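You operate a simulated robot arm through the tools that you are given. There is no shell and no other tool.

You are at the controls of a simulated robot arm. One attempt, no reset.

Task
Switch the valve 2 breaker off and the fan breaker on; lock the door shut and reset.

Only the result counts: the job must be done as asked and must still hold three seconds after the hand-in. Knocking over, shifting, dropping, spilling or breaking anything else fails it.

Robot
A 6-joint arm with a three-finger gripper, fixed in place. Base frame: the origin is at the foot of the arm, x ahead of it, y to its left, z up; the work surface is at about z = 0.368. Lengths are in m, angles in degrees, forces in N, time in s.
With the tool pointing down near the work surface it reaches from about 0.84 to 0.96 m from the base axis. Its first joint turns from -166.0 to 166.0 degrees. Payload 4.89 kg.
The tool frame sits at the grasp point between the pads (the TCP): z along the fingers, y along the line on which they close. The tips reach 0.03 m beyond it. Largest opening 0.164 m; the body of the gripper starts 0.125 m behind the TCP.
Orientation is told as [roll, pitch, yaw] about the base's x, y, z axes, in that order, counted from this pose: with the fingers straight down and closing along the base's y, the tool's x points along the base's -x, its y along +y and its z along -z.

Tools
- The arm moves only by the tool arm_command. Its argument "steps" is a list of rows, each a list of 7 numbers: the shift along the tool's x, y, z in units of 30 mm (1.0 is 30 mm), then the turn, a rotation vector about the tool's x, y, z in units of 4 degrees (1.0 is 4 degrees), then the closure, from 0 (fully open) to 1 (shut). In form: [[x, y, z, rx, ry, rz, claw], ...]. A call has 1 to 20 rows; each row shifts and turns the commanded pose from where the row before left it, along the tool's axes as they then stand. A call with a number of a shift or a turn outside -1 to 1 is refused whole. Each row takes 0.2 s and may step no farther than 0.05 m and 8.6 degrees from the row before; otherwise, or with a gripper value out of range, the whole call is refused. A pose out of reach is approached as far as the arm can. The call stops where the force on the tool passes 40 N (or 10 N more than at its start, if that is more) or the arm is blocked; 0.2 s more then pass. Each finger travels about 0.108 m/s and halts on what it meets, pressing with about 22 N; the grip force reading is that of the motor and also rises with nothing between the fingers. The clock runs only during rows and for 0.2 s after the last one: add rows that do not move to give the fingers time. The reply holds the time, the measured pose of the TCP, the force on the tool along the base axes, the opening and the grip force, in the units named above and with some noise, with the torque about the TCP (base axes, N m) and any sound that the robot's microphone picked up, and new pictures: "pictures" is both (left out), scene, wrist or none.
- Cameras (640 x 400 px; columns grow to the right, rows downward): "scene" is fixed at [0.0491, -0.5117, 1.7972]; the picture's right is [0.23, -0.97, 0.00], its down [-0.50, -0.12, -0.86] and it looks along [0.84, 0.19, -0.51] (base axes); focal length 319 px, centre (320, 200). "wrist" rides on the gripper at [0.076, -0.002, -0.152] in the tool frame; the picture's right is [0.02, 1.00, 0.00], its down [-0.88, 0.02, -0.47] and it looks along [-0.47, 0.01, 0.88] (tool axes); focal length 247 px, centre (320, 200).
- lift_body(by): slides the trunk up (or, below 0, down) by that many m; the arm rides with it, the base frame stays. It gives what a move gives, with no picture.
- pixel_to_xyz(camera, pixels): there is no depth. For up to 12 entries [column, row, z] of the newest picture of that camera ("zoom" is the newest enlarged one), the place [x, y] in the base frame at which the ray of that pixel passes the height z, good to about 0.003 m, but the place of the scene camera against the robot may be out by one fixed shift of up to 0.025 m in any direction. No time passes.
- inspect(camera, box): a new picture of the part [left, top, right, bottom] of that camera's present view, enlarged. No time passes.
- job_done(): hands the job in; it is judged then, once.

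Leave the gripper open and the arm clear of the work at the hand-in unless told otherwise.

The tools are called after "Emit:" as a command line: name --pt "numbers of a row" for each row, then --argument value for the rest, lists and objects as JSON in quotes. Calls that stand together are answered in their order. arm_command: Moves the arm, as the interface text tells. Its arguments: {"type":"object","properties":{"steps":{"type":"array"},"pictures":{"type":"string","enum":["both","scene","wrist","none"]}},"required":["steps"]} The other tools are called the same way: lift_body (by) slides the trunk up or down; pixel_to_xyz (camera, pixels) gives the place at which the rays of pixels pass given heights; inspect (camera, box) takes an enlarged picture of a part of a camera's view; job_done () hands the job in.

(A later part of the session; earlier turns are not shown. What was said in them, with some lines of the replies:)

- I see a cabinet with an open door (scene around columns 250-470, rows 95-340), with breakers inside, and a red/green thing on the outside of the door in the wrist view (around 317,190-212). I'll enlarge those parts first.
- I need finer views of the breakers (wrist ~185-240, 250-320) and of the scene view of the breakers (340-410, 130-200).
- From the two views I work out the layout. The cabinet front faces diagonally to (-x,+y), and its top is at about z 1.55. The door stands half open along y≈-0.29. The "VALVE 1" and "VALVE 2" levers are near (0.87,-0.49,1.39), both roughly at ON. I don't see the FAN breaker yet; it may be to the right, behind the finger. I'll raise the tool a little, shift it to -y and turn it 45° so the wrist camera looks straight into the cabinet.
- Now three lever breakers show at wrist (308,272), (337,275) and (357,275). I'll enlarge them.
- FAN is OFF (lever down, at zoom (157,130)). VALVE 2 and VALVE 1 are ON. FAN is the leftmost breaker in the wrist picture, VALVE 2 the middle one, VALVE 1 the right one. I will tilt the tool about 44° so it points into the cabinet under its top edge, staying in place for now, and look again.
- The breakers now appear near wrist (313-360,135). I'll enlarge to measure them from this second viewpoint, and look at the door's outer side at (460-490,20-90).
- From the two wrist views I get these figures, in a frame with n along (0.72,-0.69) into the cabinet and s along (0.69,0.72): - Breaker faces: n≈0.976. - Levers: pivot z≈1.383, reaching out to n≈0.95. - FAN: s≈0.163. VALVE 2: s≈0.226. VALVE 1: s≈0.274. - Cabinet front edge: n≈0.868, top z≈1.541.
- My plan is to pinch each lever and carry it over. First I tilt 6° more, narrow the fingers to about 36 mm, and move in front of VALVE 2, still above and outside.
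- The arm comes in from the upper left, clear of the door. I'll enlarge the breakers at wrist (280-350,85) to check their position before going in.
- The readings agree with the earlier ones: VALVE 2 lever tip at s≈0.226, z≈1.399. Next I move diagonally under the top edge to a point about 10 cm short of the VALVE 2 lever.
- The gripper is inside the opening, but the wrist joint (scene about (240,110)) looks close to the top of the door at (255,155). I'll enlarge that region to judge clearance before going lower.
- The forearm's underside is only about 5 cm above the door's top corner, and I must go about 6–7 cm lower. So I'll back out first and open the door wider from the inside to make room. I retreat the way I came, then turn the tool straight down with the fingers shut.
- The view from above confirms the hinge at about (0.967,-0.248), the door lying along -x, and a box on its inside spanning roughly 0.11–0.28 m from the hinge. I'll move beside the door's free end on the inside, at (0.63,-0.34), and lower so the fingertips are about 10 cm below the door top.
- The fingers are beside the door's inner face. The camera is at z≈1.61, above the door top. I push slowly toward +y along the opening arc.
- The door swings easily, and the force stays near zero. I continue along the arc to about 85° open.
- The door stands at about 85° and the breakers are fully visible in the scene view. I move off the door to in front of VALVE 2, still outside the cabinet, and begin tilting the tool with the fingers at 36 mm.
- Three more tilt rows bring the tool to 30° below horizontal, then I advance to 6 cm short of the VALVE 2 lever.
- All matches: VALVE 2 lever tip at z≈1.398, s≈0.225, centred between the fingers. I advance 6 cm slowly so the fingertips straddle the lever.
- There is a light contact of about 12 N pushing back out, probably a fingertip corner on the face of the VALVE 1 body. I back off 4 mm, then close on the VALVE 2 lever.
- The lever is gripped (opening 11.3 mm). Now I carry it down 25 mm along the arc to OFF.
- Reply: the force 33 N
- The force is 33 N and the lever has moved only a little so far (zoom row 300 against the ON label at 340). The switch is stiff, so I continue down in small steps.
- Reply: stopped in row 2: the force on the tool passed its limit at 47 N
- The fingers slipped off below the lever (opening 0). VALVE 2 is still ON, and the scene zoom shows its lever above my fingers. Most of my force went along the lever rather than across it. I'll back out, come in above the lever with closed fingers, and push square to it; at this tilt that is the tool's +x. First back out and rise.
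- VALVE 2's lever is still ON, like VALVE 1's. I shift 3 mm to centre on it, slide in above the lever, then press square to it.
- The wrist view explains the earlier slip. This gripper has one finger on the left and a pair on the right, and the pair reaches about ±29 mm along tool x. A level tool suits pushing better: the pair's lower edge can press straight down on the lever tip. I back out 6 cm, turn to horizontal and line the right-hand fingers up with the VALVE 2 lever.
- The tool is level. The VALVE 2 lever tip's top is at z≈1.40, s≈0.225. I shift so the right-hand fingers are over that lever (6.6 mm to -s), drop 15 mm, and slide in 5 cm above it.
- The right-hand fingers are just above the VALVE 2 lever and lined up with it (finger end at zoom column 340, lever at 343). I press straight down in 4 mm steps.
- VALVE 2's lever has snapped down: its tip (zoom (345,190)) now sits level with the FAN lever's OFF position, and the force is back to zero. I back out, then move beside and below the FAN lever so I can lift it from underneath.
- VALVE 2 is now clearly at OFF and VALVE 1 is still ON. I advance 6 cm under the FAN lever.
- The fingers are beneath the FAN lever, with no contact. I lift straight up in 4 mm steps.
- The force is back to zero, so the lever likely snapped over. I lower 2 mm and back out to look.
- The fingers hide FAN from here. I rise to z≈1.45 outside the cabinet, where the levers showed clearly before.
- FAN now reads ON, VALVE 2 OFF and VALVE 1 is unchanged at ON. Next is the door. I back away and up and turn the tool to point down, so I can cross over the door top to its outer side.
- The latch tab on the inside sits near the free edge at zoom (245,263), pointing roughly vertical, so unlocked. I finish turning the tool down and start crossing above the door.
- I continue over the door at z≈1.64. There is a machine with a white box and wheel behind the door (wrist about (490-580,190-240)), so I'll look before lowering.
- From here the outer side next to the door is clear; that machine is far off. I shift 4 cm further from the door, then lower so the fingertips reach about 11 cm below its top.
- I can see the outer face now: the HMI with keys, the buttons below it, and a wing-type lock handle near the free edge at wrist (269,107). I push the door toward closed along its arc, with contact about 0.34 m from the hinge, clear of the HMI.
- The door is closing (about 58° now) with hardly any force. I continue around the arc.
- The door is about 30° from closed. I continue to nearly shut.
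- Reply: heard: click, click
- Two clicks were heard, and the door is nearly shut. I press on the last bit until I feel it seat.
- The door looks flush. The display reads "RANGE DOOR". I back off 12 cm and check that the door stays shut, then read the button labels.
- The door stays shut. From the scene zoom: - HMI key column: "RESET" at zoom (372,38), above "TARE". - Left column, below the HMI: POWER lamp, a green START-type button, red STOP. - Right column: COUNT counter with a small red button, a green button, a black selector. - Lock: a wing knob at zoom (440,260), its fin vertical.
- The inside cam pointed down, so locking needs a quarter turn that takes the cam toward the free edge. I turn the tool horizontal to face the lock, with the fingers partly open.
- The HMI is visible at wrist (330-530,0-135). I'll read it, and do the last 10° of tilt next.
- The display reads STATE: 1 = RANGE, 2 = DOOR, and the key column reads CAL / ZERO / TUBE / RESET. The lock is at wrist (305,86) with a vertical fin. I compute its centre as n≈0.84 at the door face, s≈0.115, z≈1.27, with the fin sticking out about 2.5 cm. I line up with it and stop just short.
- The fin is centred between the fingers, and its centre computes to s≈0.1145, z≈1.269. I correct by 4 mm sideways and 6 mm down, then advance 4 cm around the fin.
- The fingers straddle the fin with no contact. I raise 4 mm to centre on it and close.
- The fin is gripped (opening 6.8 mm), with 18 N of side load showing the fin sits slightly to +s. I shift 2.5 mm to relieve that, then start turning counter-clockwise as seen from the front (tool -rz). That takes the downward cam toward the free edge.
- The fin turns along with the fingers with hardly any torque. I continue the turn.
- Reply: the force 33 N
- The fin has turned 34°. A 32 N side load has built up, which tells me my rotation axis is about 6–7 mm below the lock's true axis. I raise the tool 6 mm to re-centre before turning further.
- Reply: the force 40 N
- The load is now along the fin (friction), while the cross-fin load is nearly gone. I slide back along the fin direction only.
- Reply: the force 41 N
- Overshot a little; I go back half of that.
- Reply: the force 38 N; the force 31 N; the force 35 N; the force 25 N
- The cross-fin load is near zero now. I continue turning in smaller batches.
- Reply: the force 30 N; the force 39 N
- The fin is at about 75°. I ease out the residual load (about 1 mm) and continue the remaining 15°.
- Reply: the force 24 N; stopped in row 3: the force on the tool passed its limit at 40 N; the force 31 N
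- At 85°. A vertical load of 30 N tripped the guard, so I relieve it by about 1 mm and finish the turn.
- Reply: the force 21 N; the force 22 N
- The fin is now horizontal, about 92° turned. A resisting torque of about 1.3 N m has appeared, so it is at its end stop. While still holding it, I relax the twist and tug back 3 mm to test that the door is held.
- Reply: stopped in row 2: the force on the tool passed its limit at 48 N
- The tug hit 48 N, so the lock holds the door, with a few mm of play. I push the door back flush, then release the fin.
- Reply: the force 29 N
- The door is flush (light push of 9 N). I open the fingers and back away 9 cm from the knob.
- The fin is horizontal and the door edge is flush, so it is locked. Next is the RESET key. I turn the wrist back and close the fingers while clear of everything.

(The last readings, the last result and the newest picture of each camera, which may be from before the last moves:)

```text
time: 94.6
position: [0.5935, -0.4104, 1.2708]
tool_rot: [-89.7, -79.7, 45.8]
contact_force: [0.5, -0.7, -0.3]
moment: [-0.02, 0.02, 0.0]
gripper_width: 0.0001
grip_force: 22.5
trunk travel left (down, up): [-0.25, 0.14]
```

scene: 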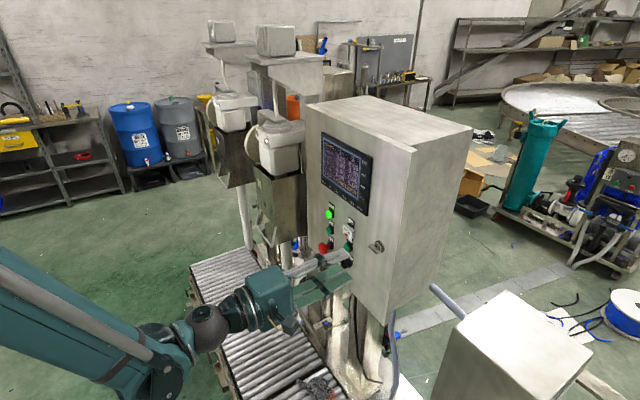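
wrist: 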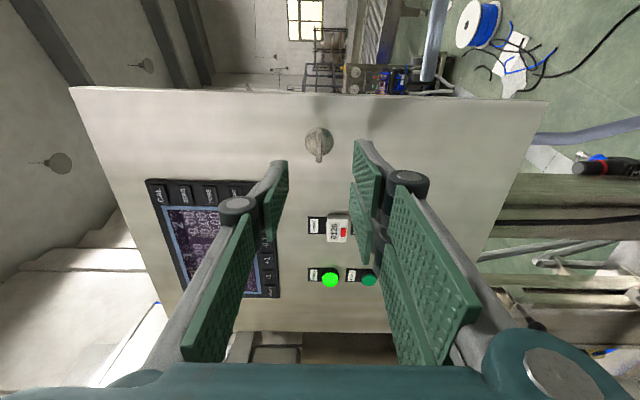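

Emit:
arm_command --pt "0 0 0 0 0 1 1" --pt "0 0 0 0 0 1 1" --pt "0 0 0 0 0 0.575 1" --pt "0 0 0 0 1 0 1" --pt "0 0 0 0 1 0 1" --pt "0 0 0 0 1 0 1" --pt "0 0 0 0 1 0 1" --pt "0 0 0 0 1 0 1" --pt "0 0 0 0 1 0 1" --pt "0 0 0 0 1 0 1" --pt "0 0 0 0 0.5 0 1" --pt "-0.94 0.517 -0.54 0 0 0 1" --pt "-0.94 0.517 -0.54 0 0 0 1" --pt "-0.94 0.517 -0.54 0 0 0 1" --pt "-0.94 0.517 -0.54 0 0 0 1"

Emit:
inspect --camera "wrist" --box '[220, 40, 460, 220]'

Emit:
inspect --camera "scene" --box '[300, 120, 420, 260]'

```text
time: 97.8
position: [0.6358, -0.3651, 1.4032]
tool_rot: [-0.2, -59.9, -43.8]
contact_force: [0.9, 0.1, 0.1]
moment: [0.05, 0.01, 0.0]
gripper_width: 0.0003
grip_force: 21.6
trunk travel left (down, up): [-0.25, 0.14]
```

scene: 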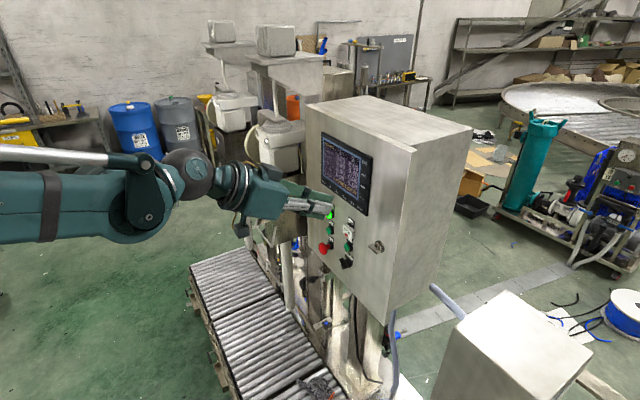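
wrist: 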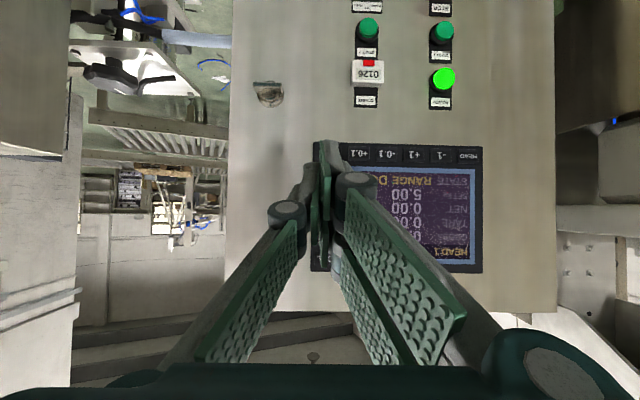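

```text
2.22 times, centred on (340, 130) of wrist
```

zoom: 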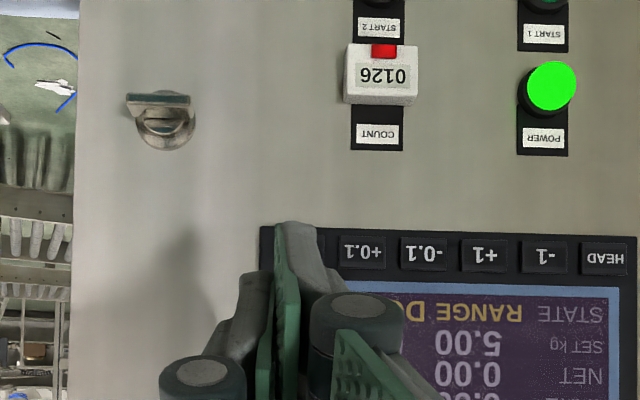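

```text
2.86 times, centred on (360, 190) of scene
```

zoom: 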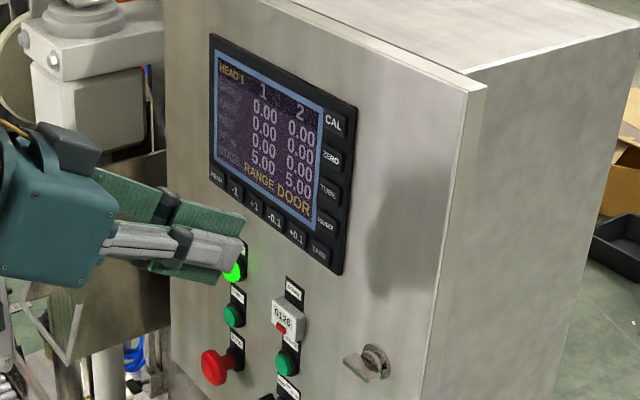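

The fingers hide the key column, so I shift 7.5 cm sideways to measure RESET accurately.

Emit:
arm_command --pt "0 -0.85 0 0 0 0 1" --pt "0 -0.85 0 0 0 0 1" --pt "0 -0.8 0 0 0 0 1" --pictures "wrist"

Emit:
inspect --camera "wrist" --box '[300, 100, 540, 280]'

```text
time: 98.6
position: [0.5822, -0.4183, 1.4016]
tool_rot: [-0.1, -59.9, -43.7]
contact_force: [-0.7, 0.5, -0.9]
moment: [0.03, -0.01, -0.03]
gripper_width: 0.0
grip_force: 21.9
trunk travel left (down, up): [-0.25, 0.14]
```

wrist: 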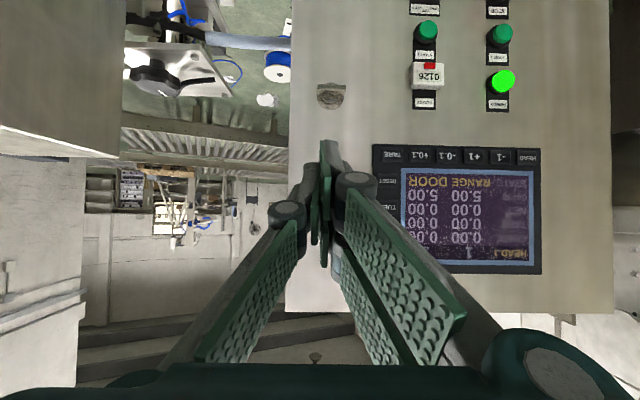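

```text
2.22 times, centred on (420, 190) of wrist
```

zoom: 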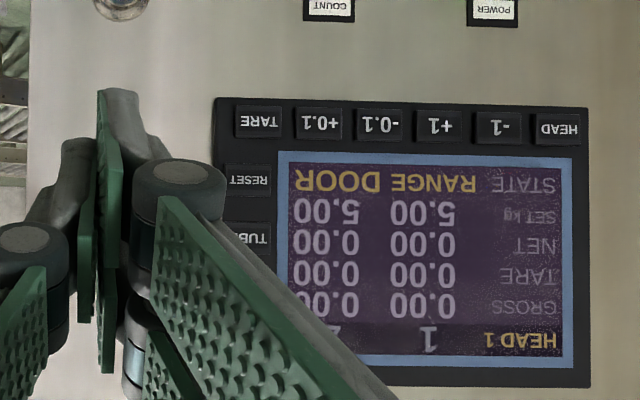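

RESET is at wrist (387,181), which gives s≈0.1825, z≈1.379. TARE is 31 mm below and TUBE 30 mm above. With the tool pitched 30° down, only the upper corner of the fingertips leads, so it can press RESET alone. I line up about 3 cm in front of the key.

Emit:
arm_command --pt "0.063 0.81 0.614 0 0 0 1" --pt "0.063 0.81 0.614 0 0 0 1" --pt "0.063 0.81 0.614 0 0 0 1"

Emit:
inspect --camera "scene" --box '[330, 140, 400, 230]'

Emit:
inspect --camera "wrist" --box '[220, 60, 460, 240]'

```text
time: 99.4
position: [0.6663, -0.3976, 1.3692]
tool_rot: [0.0, -60.0, -43.9]
contact_force: [-1.1, 0.3, 0.9]
moment: [0.03, -0.02, 0.02]
gripper_width: 0.0
grip_force: 21.7
trunk travel left (down, up): [-0.25, 0.14]
```

scene: 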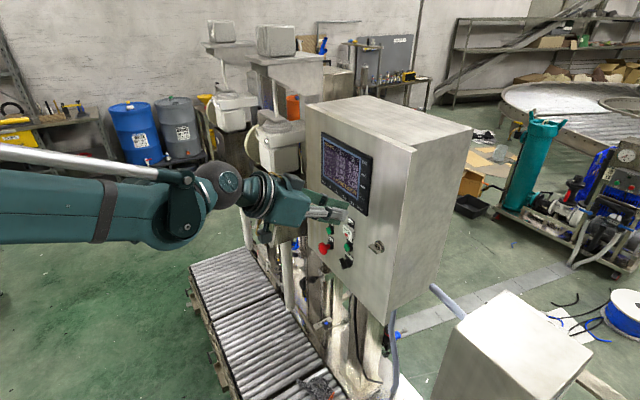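
wrist: 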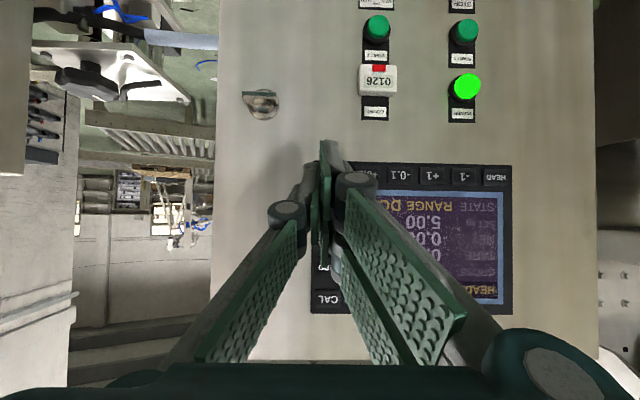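

```text
4.44 times, centred on (365, 185) of scene
```

zoom: 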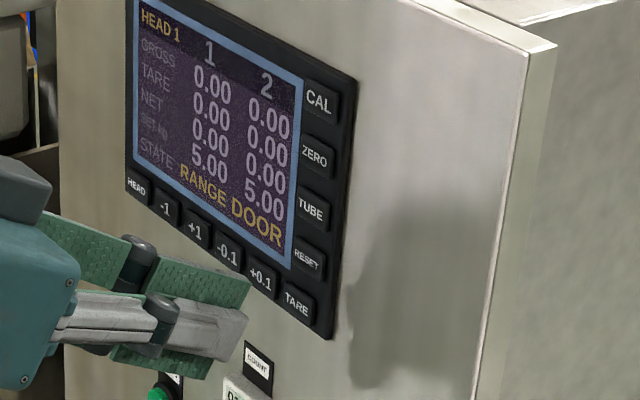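

```text
2.22 times, centred on (340, 150) of wrist
```

zoom: 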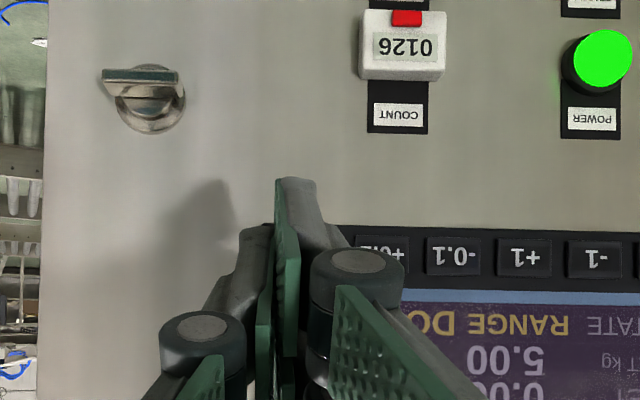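

The alignment looks right in the scene zoom: moving along the normal carries the upper fingertip corner onto RESET at (305,258). I advance 24 mm, staying just off the key.

Emit:
arm_command --pt "-0.14 0 0.11 0 0 0 1" --pt "-0.083 0 0.144 0 0 0 1" --pt "-0.083 0 0.144 0 0 0 1" --pt "-0.083 0 0.144 0 0 0 1" --pt "-0.067 0 0.115 0 0 0 1"

Emit:
inspect --camera "scene" --box '[330, 140, 400, 230]'

Emit:
inspect --camera "wrist" --box '[220, 60, 460, 240]'

```text
time: 100.6
position: [0.6841, -0.4166, 1.3716]
tool_rot: [-0.1, -59.9, -43.8]
contact_force: [1.2, 0.7, 0.3]
moment: [-0.04, 0.0, -0.02]
gripper_width: 0.0
grip_force: 21.9
trunk travel left (down, up): [-0.25, 0.14]
```

scene: 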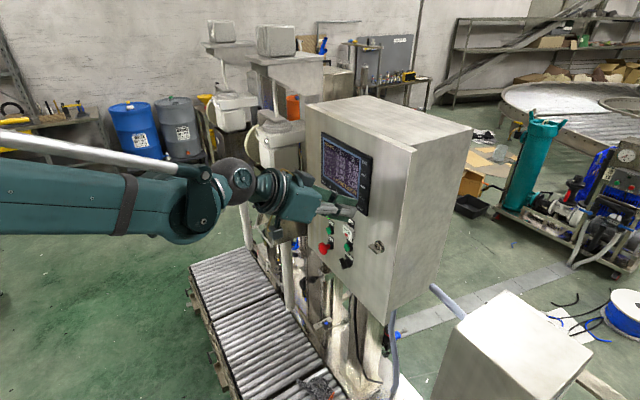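
wrist: 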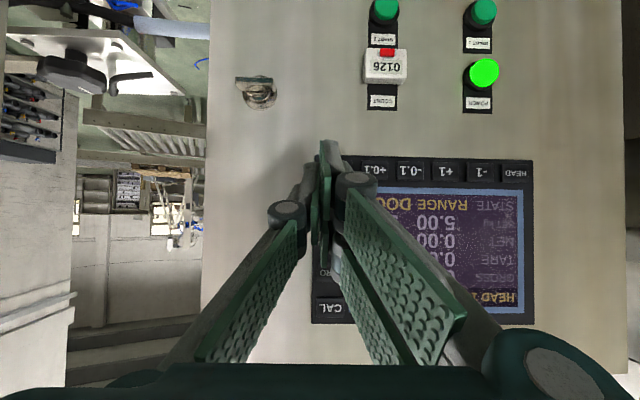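

```text
4.44 times, centred on (365, 185) of scene
```

zoom: 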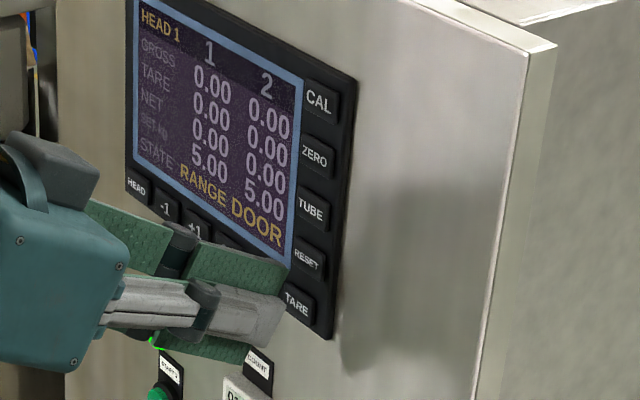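

```text
2.22 times, centred on (340, 150) of wrist
```

zoom: 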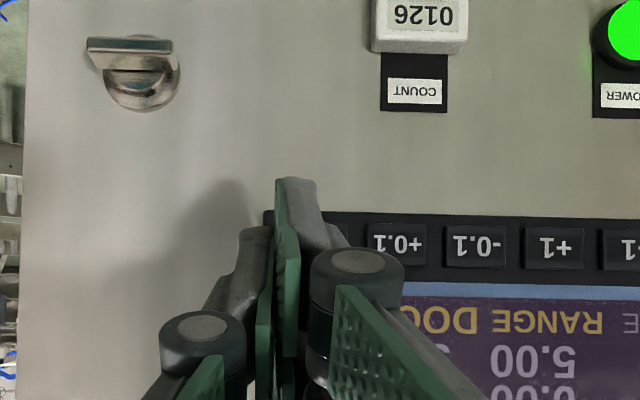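

The corner is at RESET's near edge, still with no contact. I press on in 2.5 mm steps, watching the force.

Emit:
arm_command --pt "-0.042 -0.03 0.072 0 0 0 1" --pt "-0.042 -0.03 0.072 0 0 0 1" --pt "-0.042 0 0.072 0 0 0 1" --pictures "scene"

Emit:
inspect --camera "scene" --box '[330, 140, 400, 230]'

```text
time: 101.4
position: [0.6879, -0.4212, 1.3696]
tool_rot: [-0.1, -59.9, -43.8]
contact_force: [0.5, -0.1, -0.3]
moment: [0.01, -0.03, -0.01]
gripper_width: 0.0001
grip_force: 22.1
trunk travel left (down, up): [-0.25, 0.14]
```

scene: 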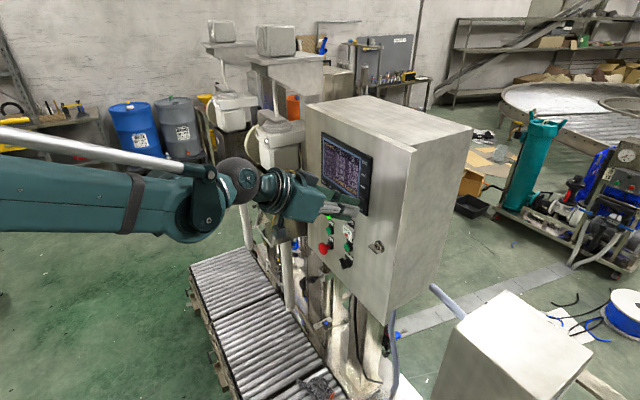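

```text
4.44 times, centred on (365, 185) of scene
```

zoom: 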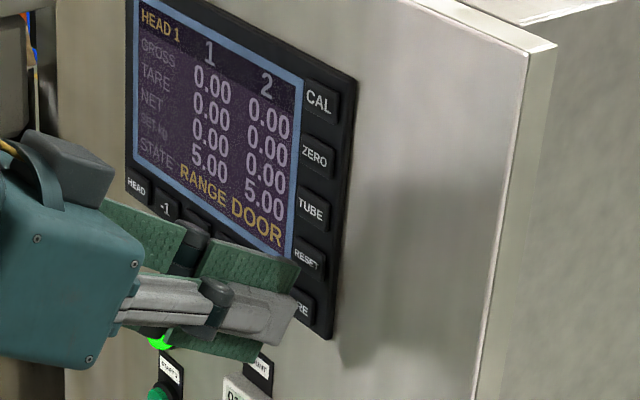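

Still no contact. The corner sits a touch low on the key, so I raise 3 mm and press on.

Emit:
arm_command --pt "-0.087 0 -0.05 0 0 0 1" --pt "-0.042 0 0.072 0 0 0 1" --pt "-0.042 0 0.072 0 0 0 1" --pictures "scene"

Emit:
inspect --camera "scene" --box '[330, 140, 400, 230]'

```text
time: 102.2
position: [0.6914, -0.4249, 1.373]
tool_rot: [-0.1, -59.9, -43.7]
contact_force: [0.2, 0.4, 0.0]
moment: [0.02, 0.01, -0.01]
gripper_width: 0.0
grip_force: 22.6
trunk travel left (down, up): [-0.25, 0.14]
```

scene: 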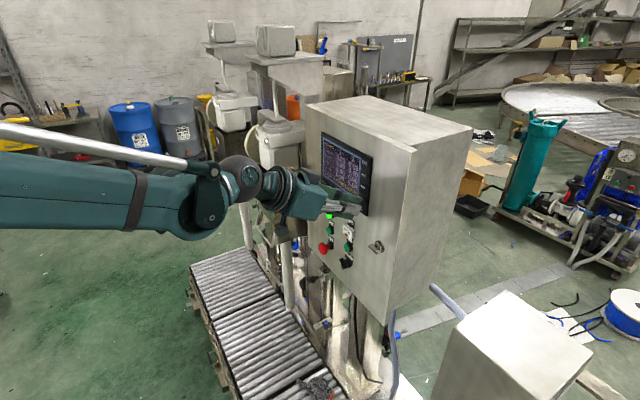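

```text
4.44 times, centred on (365, 185) of scene
```

zoom: 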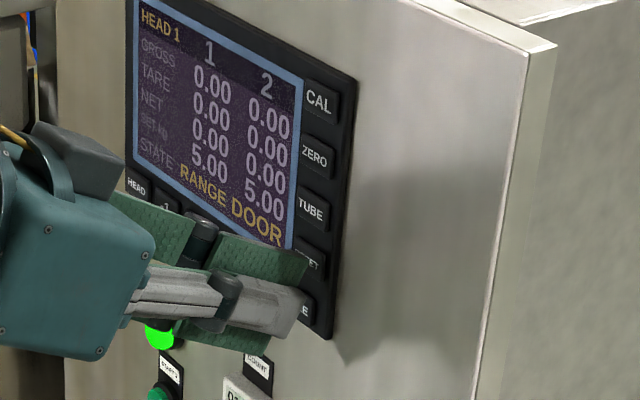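

Still no contact, and the corner is over RESET's centre. I continue in 2.5 mm steps.

Emit:
arm_command --pt "-0.042 0 0.072 0 0 0 1" --pt "-0.035 0 0.07 0 0 0 1" --pictures "scene"

Emit:
inspect --camera "scene" --box '[330, 140, 400, 230]'

```text
time: 102.8
position: [0.6953, -0.4269, 1.3735]
tool_rot: [-0.1, -59.9, -43.7]
contact_force: [0.1, 0.4, 0.2]
moment: [-0.02, 0.0, 0.01]
gripper_width: 0.0
grip_force: 22.5
trunk travel left (down, up): [-0.25, 0.14]
```

scene: 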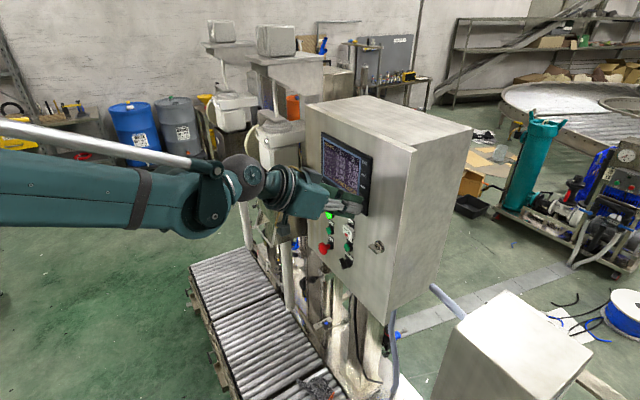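

```text
4.44 times, centred on (365, 185) of scene
```

zoom: 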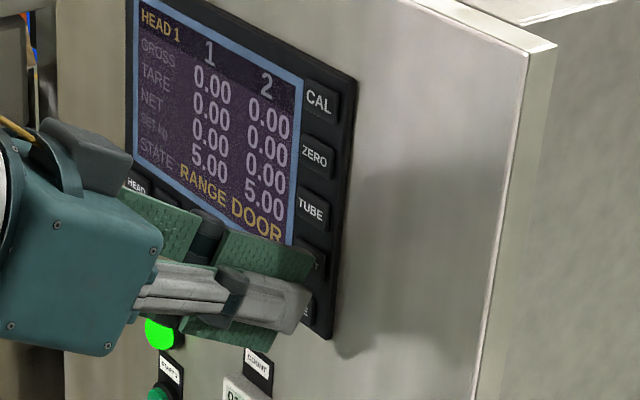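

Emit:
arm_command --pt "-0.035 -0.02 0.07 0 0 0 1" --pt "-0.035 0 0.07 0 0 0 1" --pictures "scene"

Emit:
inspect --camera "scene" --box '[330, 140, 400, 230]'

```text
time: 103.4
position: [0.6983, -0.4305, 1.3716]
tool_rot: [0.0, -59.9, -43.8]
contact_force: [-0.6, 0.1, -1.1]
moment: [0.0, -0.01, 0.02]
gripper_width: 0.0001
grip_force: 22.0
trunk travel left (down, up): [-0.25, 0.14]
```

scene: 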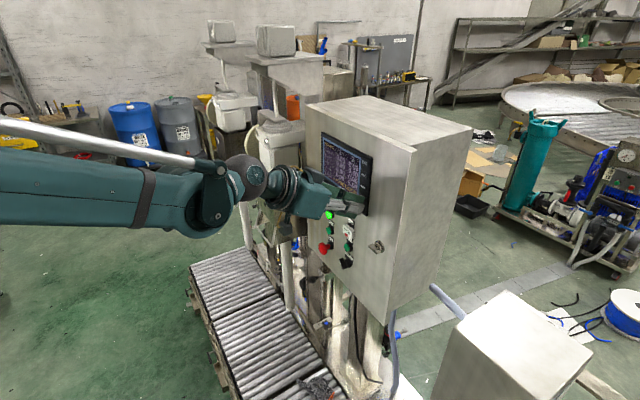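

```text
4.44 times, centred on (365, 185) of scene
```

zoom: 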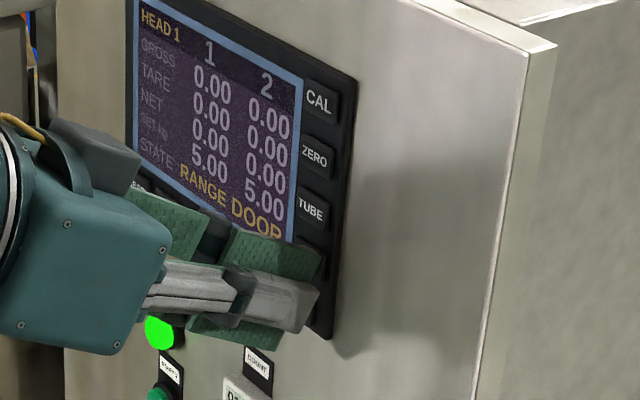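

No contact yet, although the corner should be within a few mm of the key. I look through the wrist camera and keep creeping in.

Emit:
arm_command --pt "-0.035 0.03 0.06 0 0 0 1" --pictures "both"

Emit:
inspect --camera "wrist" --box '[220, 100, 460, 280]'

Emit:
inspect --camera "scene" --box '[340, 170, 390, 220]'

```text
time: 103.8
position: [0.7, -0.433, 1.3732]
tool_rot: [-0.1, -60.0, -43.8]
contact_force: [-1.9, 1.5, -1.6]
moment: [0.0, 0.0, 0.05]
gripper_width: 0.0002
grip_force: 21.6
trunk travel left (down, up): [-0.25, 0.14]
heard: click
```

scene: 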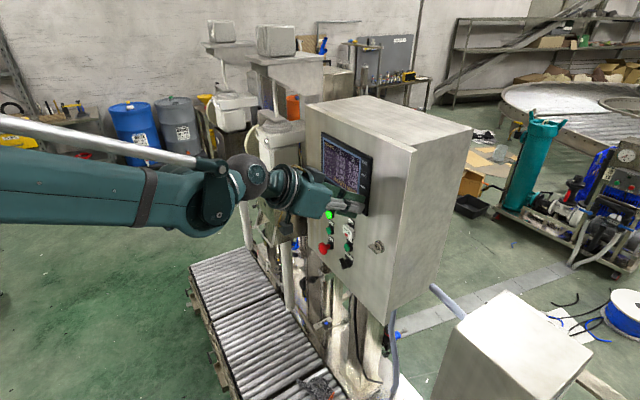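
wrist: 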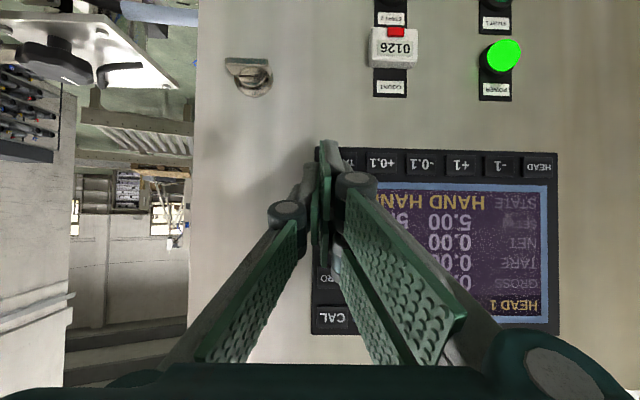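

```text
2.22 times, centred on (340, 190) of wrist
```

zoom: 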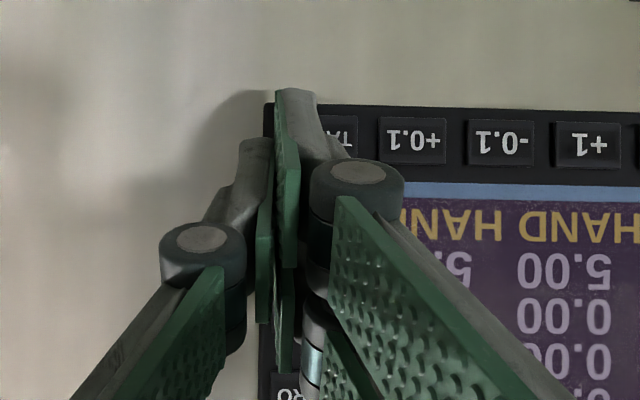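

```text
8.00 times, centred on (365, 195) of scene
```

zoom: 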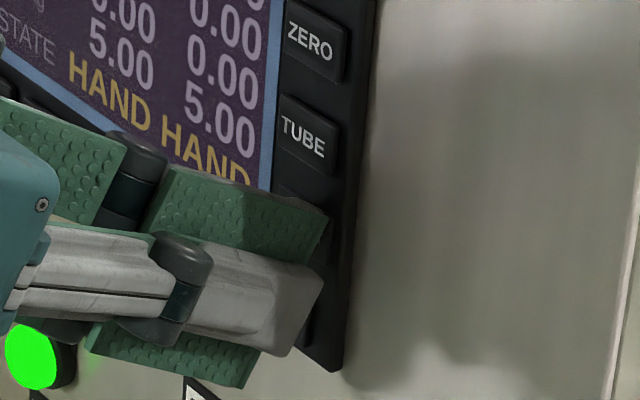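

A click was heard and the STATE line changed from "RANGE DOOR" to "HAND HAND", so the reset was taken. I back straight off the key.

Emit:
arm_command --pt "0.2 0 -0.35 0 0 0 1" --pt "0.4 0 -0.7 0 0 0 1" --pt "0.4 0 -0.7 0 0 0 1" --pt "0.4 0 -0.7 0 0 0 1" --pt "0.4 0 -0.7 0 0 0 1"

Emit:
inspect --camera "scene" --box '[320, 130, 420, 280]'

Emit:
inspect --camera "scene" --box '[330, 210, 430, 300]'

```text
time: 105.0
position: [0.6215, -0.3566, 1.3732]
tool_rot: [-0.1, -59.9, -43.8]
contact_force: [1.1, -0.6, -0.4]
moment: [0.0, 0.05, -0.03]
gripper_width: 0.0
grip_force: 21.6
trunk travel left (down, up): [-0.25, 0.14]
```

scene: 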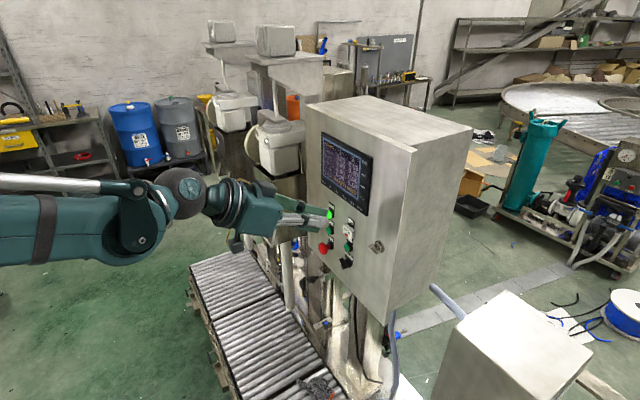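
wrist: 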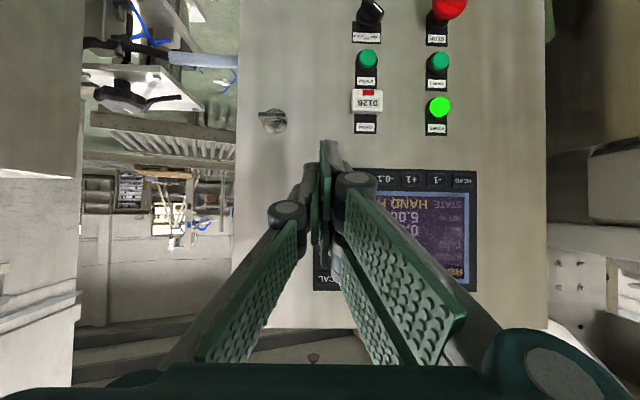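

```text
2.67 times, centred on (370, 205) of scene
```

zoom: 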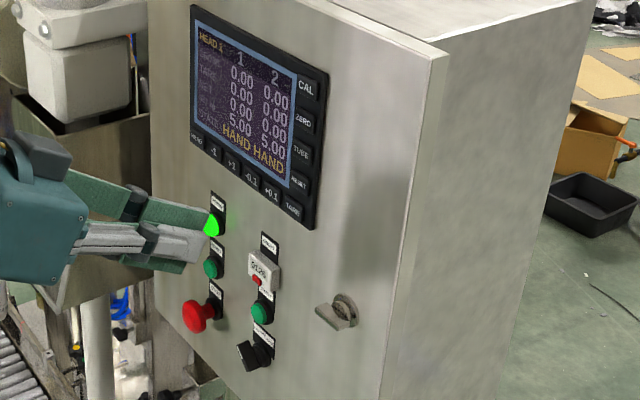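

```text
4.44 times, centred on (380, 255) of scene
```

zoom: 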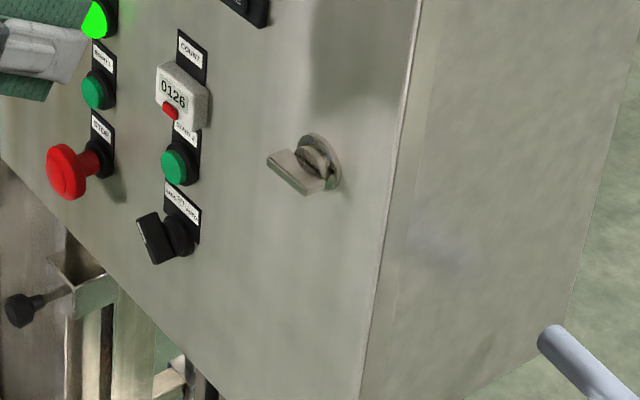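

The display stays at "HAND HAND", the lock fin is horizontal, the door edge is flush and the counter is unchanged at 0126. I raise the arm clear and turn it back to its starting attitude.

Emit:
arm_command --pt "-0.8 0.1 -0.8 0 0 0 1" --pt "-0.96 0.1 -0.555 0 0 0 1" --pt "-0.96 0.1 -0.555 0 0 0 1" --pt "-0.96 0.1 -0.555 0 0 0 1" --pt "-0.96 0.1 -0.555 0 0 0 1" --pt "-0.96 0.1 -0.555 0 0 0 1" --pt "-0.96 0.1 -0.555 0 0 0 1" --pt "0 0 0 0 1 0 1" --pt "0 0 0 0 1 0 1" --pt "0 0 0 0 1 0 1" --pt "0 0 0 0 1 0 1" --pt "0 0 0 0 1 0 1" --pt "0 0 0 0 1 0 1" --pt "0 0 0 0 1 0 1" --pt "0 0 0 0 1 0 1" --pt "0 0 0 0 1 0 1" --pt "0 0 0 0 1 0 1"

```text
time: 108.6
position: [0.629, -0.3349, 1.6057]
tool_rot: [0.0, -19.9, -43.8]
contact_force: [-0.6, 0.9, 0.2]
moment: [-0.05, -0.06, 0.0]
gripper_width: 0.0001
grip_force: 21.9
trunk travel left (down, up): [-0.25, 0.14]
```

scene: 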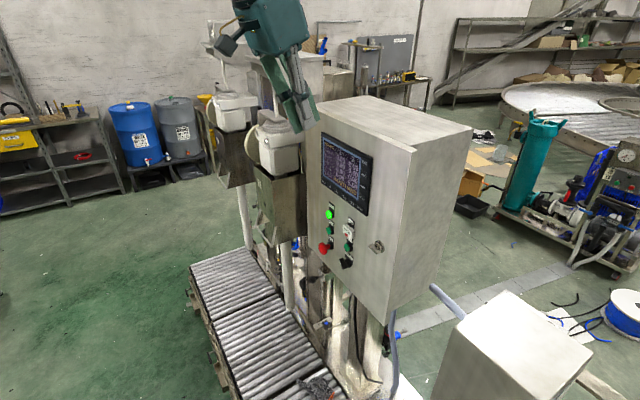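
wrist: 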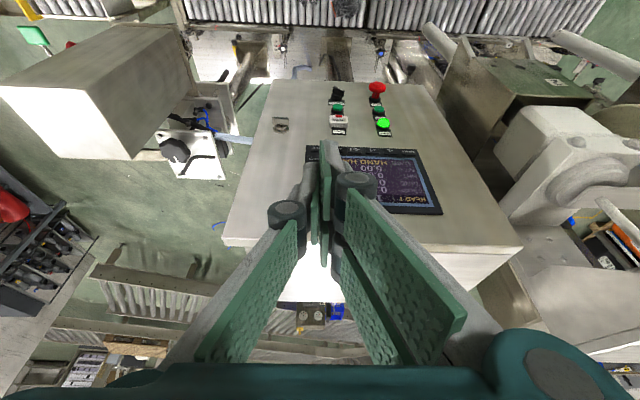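

I finish levelling, draw back 9 cm from the cabinet and open the gripper.

Emit:
arm_command --pt "0 0 0 0 1 0 1" --pt "0 0 0 0 1 0 1" --pt "0 0 0 0 1 0 1" --pt "0 0 0 0 1 0 1" --pt "0 0 0 0 1 0 1" --pt "0.75 0.2 -0.3 0 0 0 1" --pt "0.75 0.2 -0.3 0 0 0 0.8" --pt "0.75 0.2 -0.3 0 0 0 0.5" --pt "0.75 0.2 -0.3 0 0 0 0.2" --pt "0 0 0 0 0 0 0" --pt "0 0 0 0 0 0 0" --pt "0 0 0 0 0 0 0"

Emit:
inspect --camera "scene" --box '[310, 100, 480, 320]'

Emit:
inspect --camera "wrist" --box '[200, 60, 480, 260]'

Emit:
inspect --camera "scene" --box '[320, 130, 400, 220]'

```text
time: 111.2
position: [0.5847, -0.2562, 1.6429]
tool_rot: [-0.2, 0.1, -43.9]
contact_force: [0.9, -0.7, 1.2]
moment: [0.08, 0.07, 0.02]
gripper_width: 0.1637
grip_force: 0.0
trunk travel left (down, up): [-0.25, 0.14]
```

scene: 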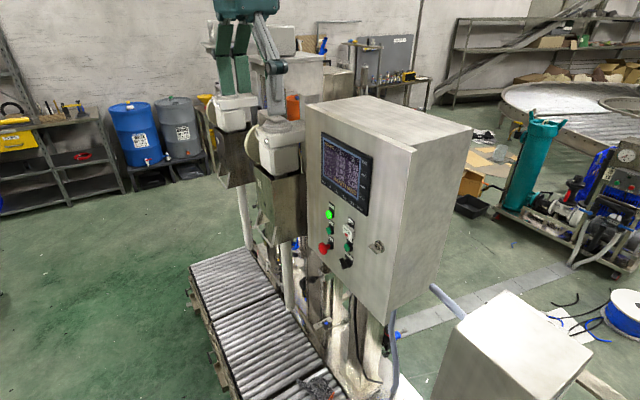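
wrist: 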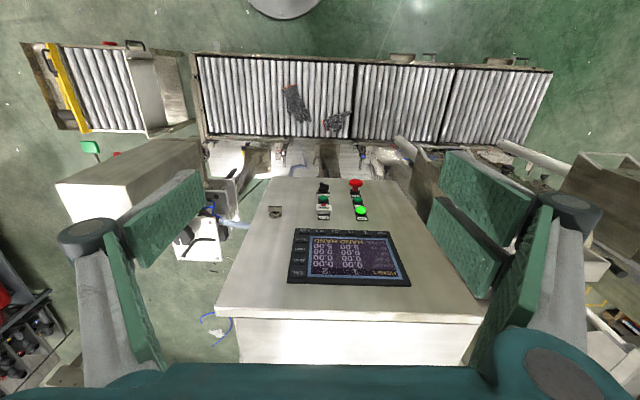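

```text
1.82 times, centred on (395, 210) of scene
```

zoom: 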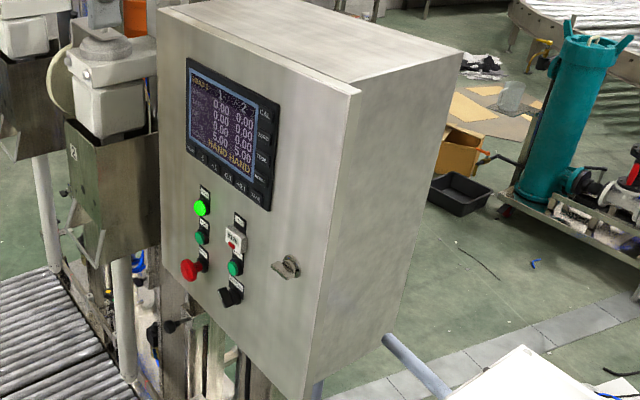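

```text
2.00 times, centred on (340, 160) of wrist
```

zoom: 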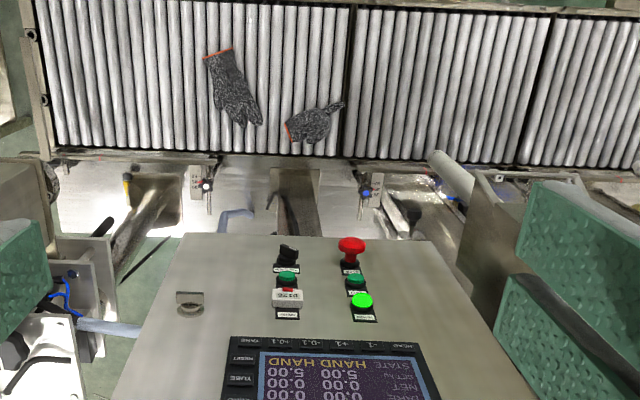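

```text
4.44 times, centred on (360, 175) of scene
```

zoom: 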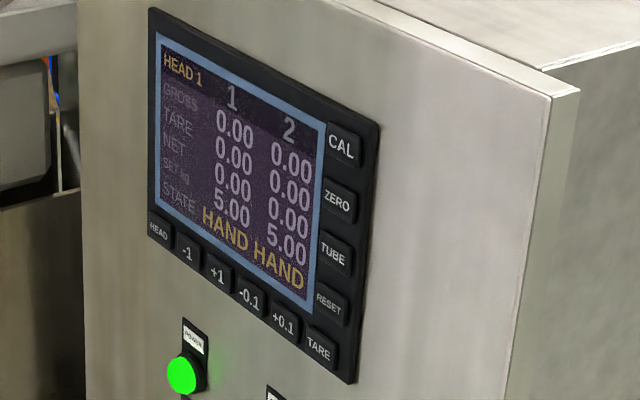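

Everything reads as asked. VALVE 2 is off and FAN is on, both seen before the door was closed. The door is flush and the lock fin is turned; it held against a 48 N tug. The fault is cleared: STATE shows "HAND HAND" instead of "RANGE DOOR". The gripper is open and the arm is clear, so I hand the job in.

Emit:
job_done

```text
The job is handed in.
```

The job is handed in. Each part was checked before the hand-in:

- **VALVE 2 breaker:** off. My first attempt, pinching the lever, slipped off; pressing it down from above worked.
- **FAN breaker:** on. VALVE 1 was left on, as found.
- **Door:** shut and locked. To reach the levers I first had to swing the door wider, to about 85°. After closing it I turned the lock a quarter turn to its stop, and it held against a 48 N tug.
- **Reset:** I pressed RESET on the display panel. There was a click, and the state line changed from "RANGE DOOR" to "HAND HAND" and stayed there.

I took "reset" to mean the panel's RESET key, not the small red button on the counter, which still reads 0126. The gripper is open and the arm is clear of the cabinet.
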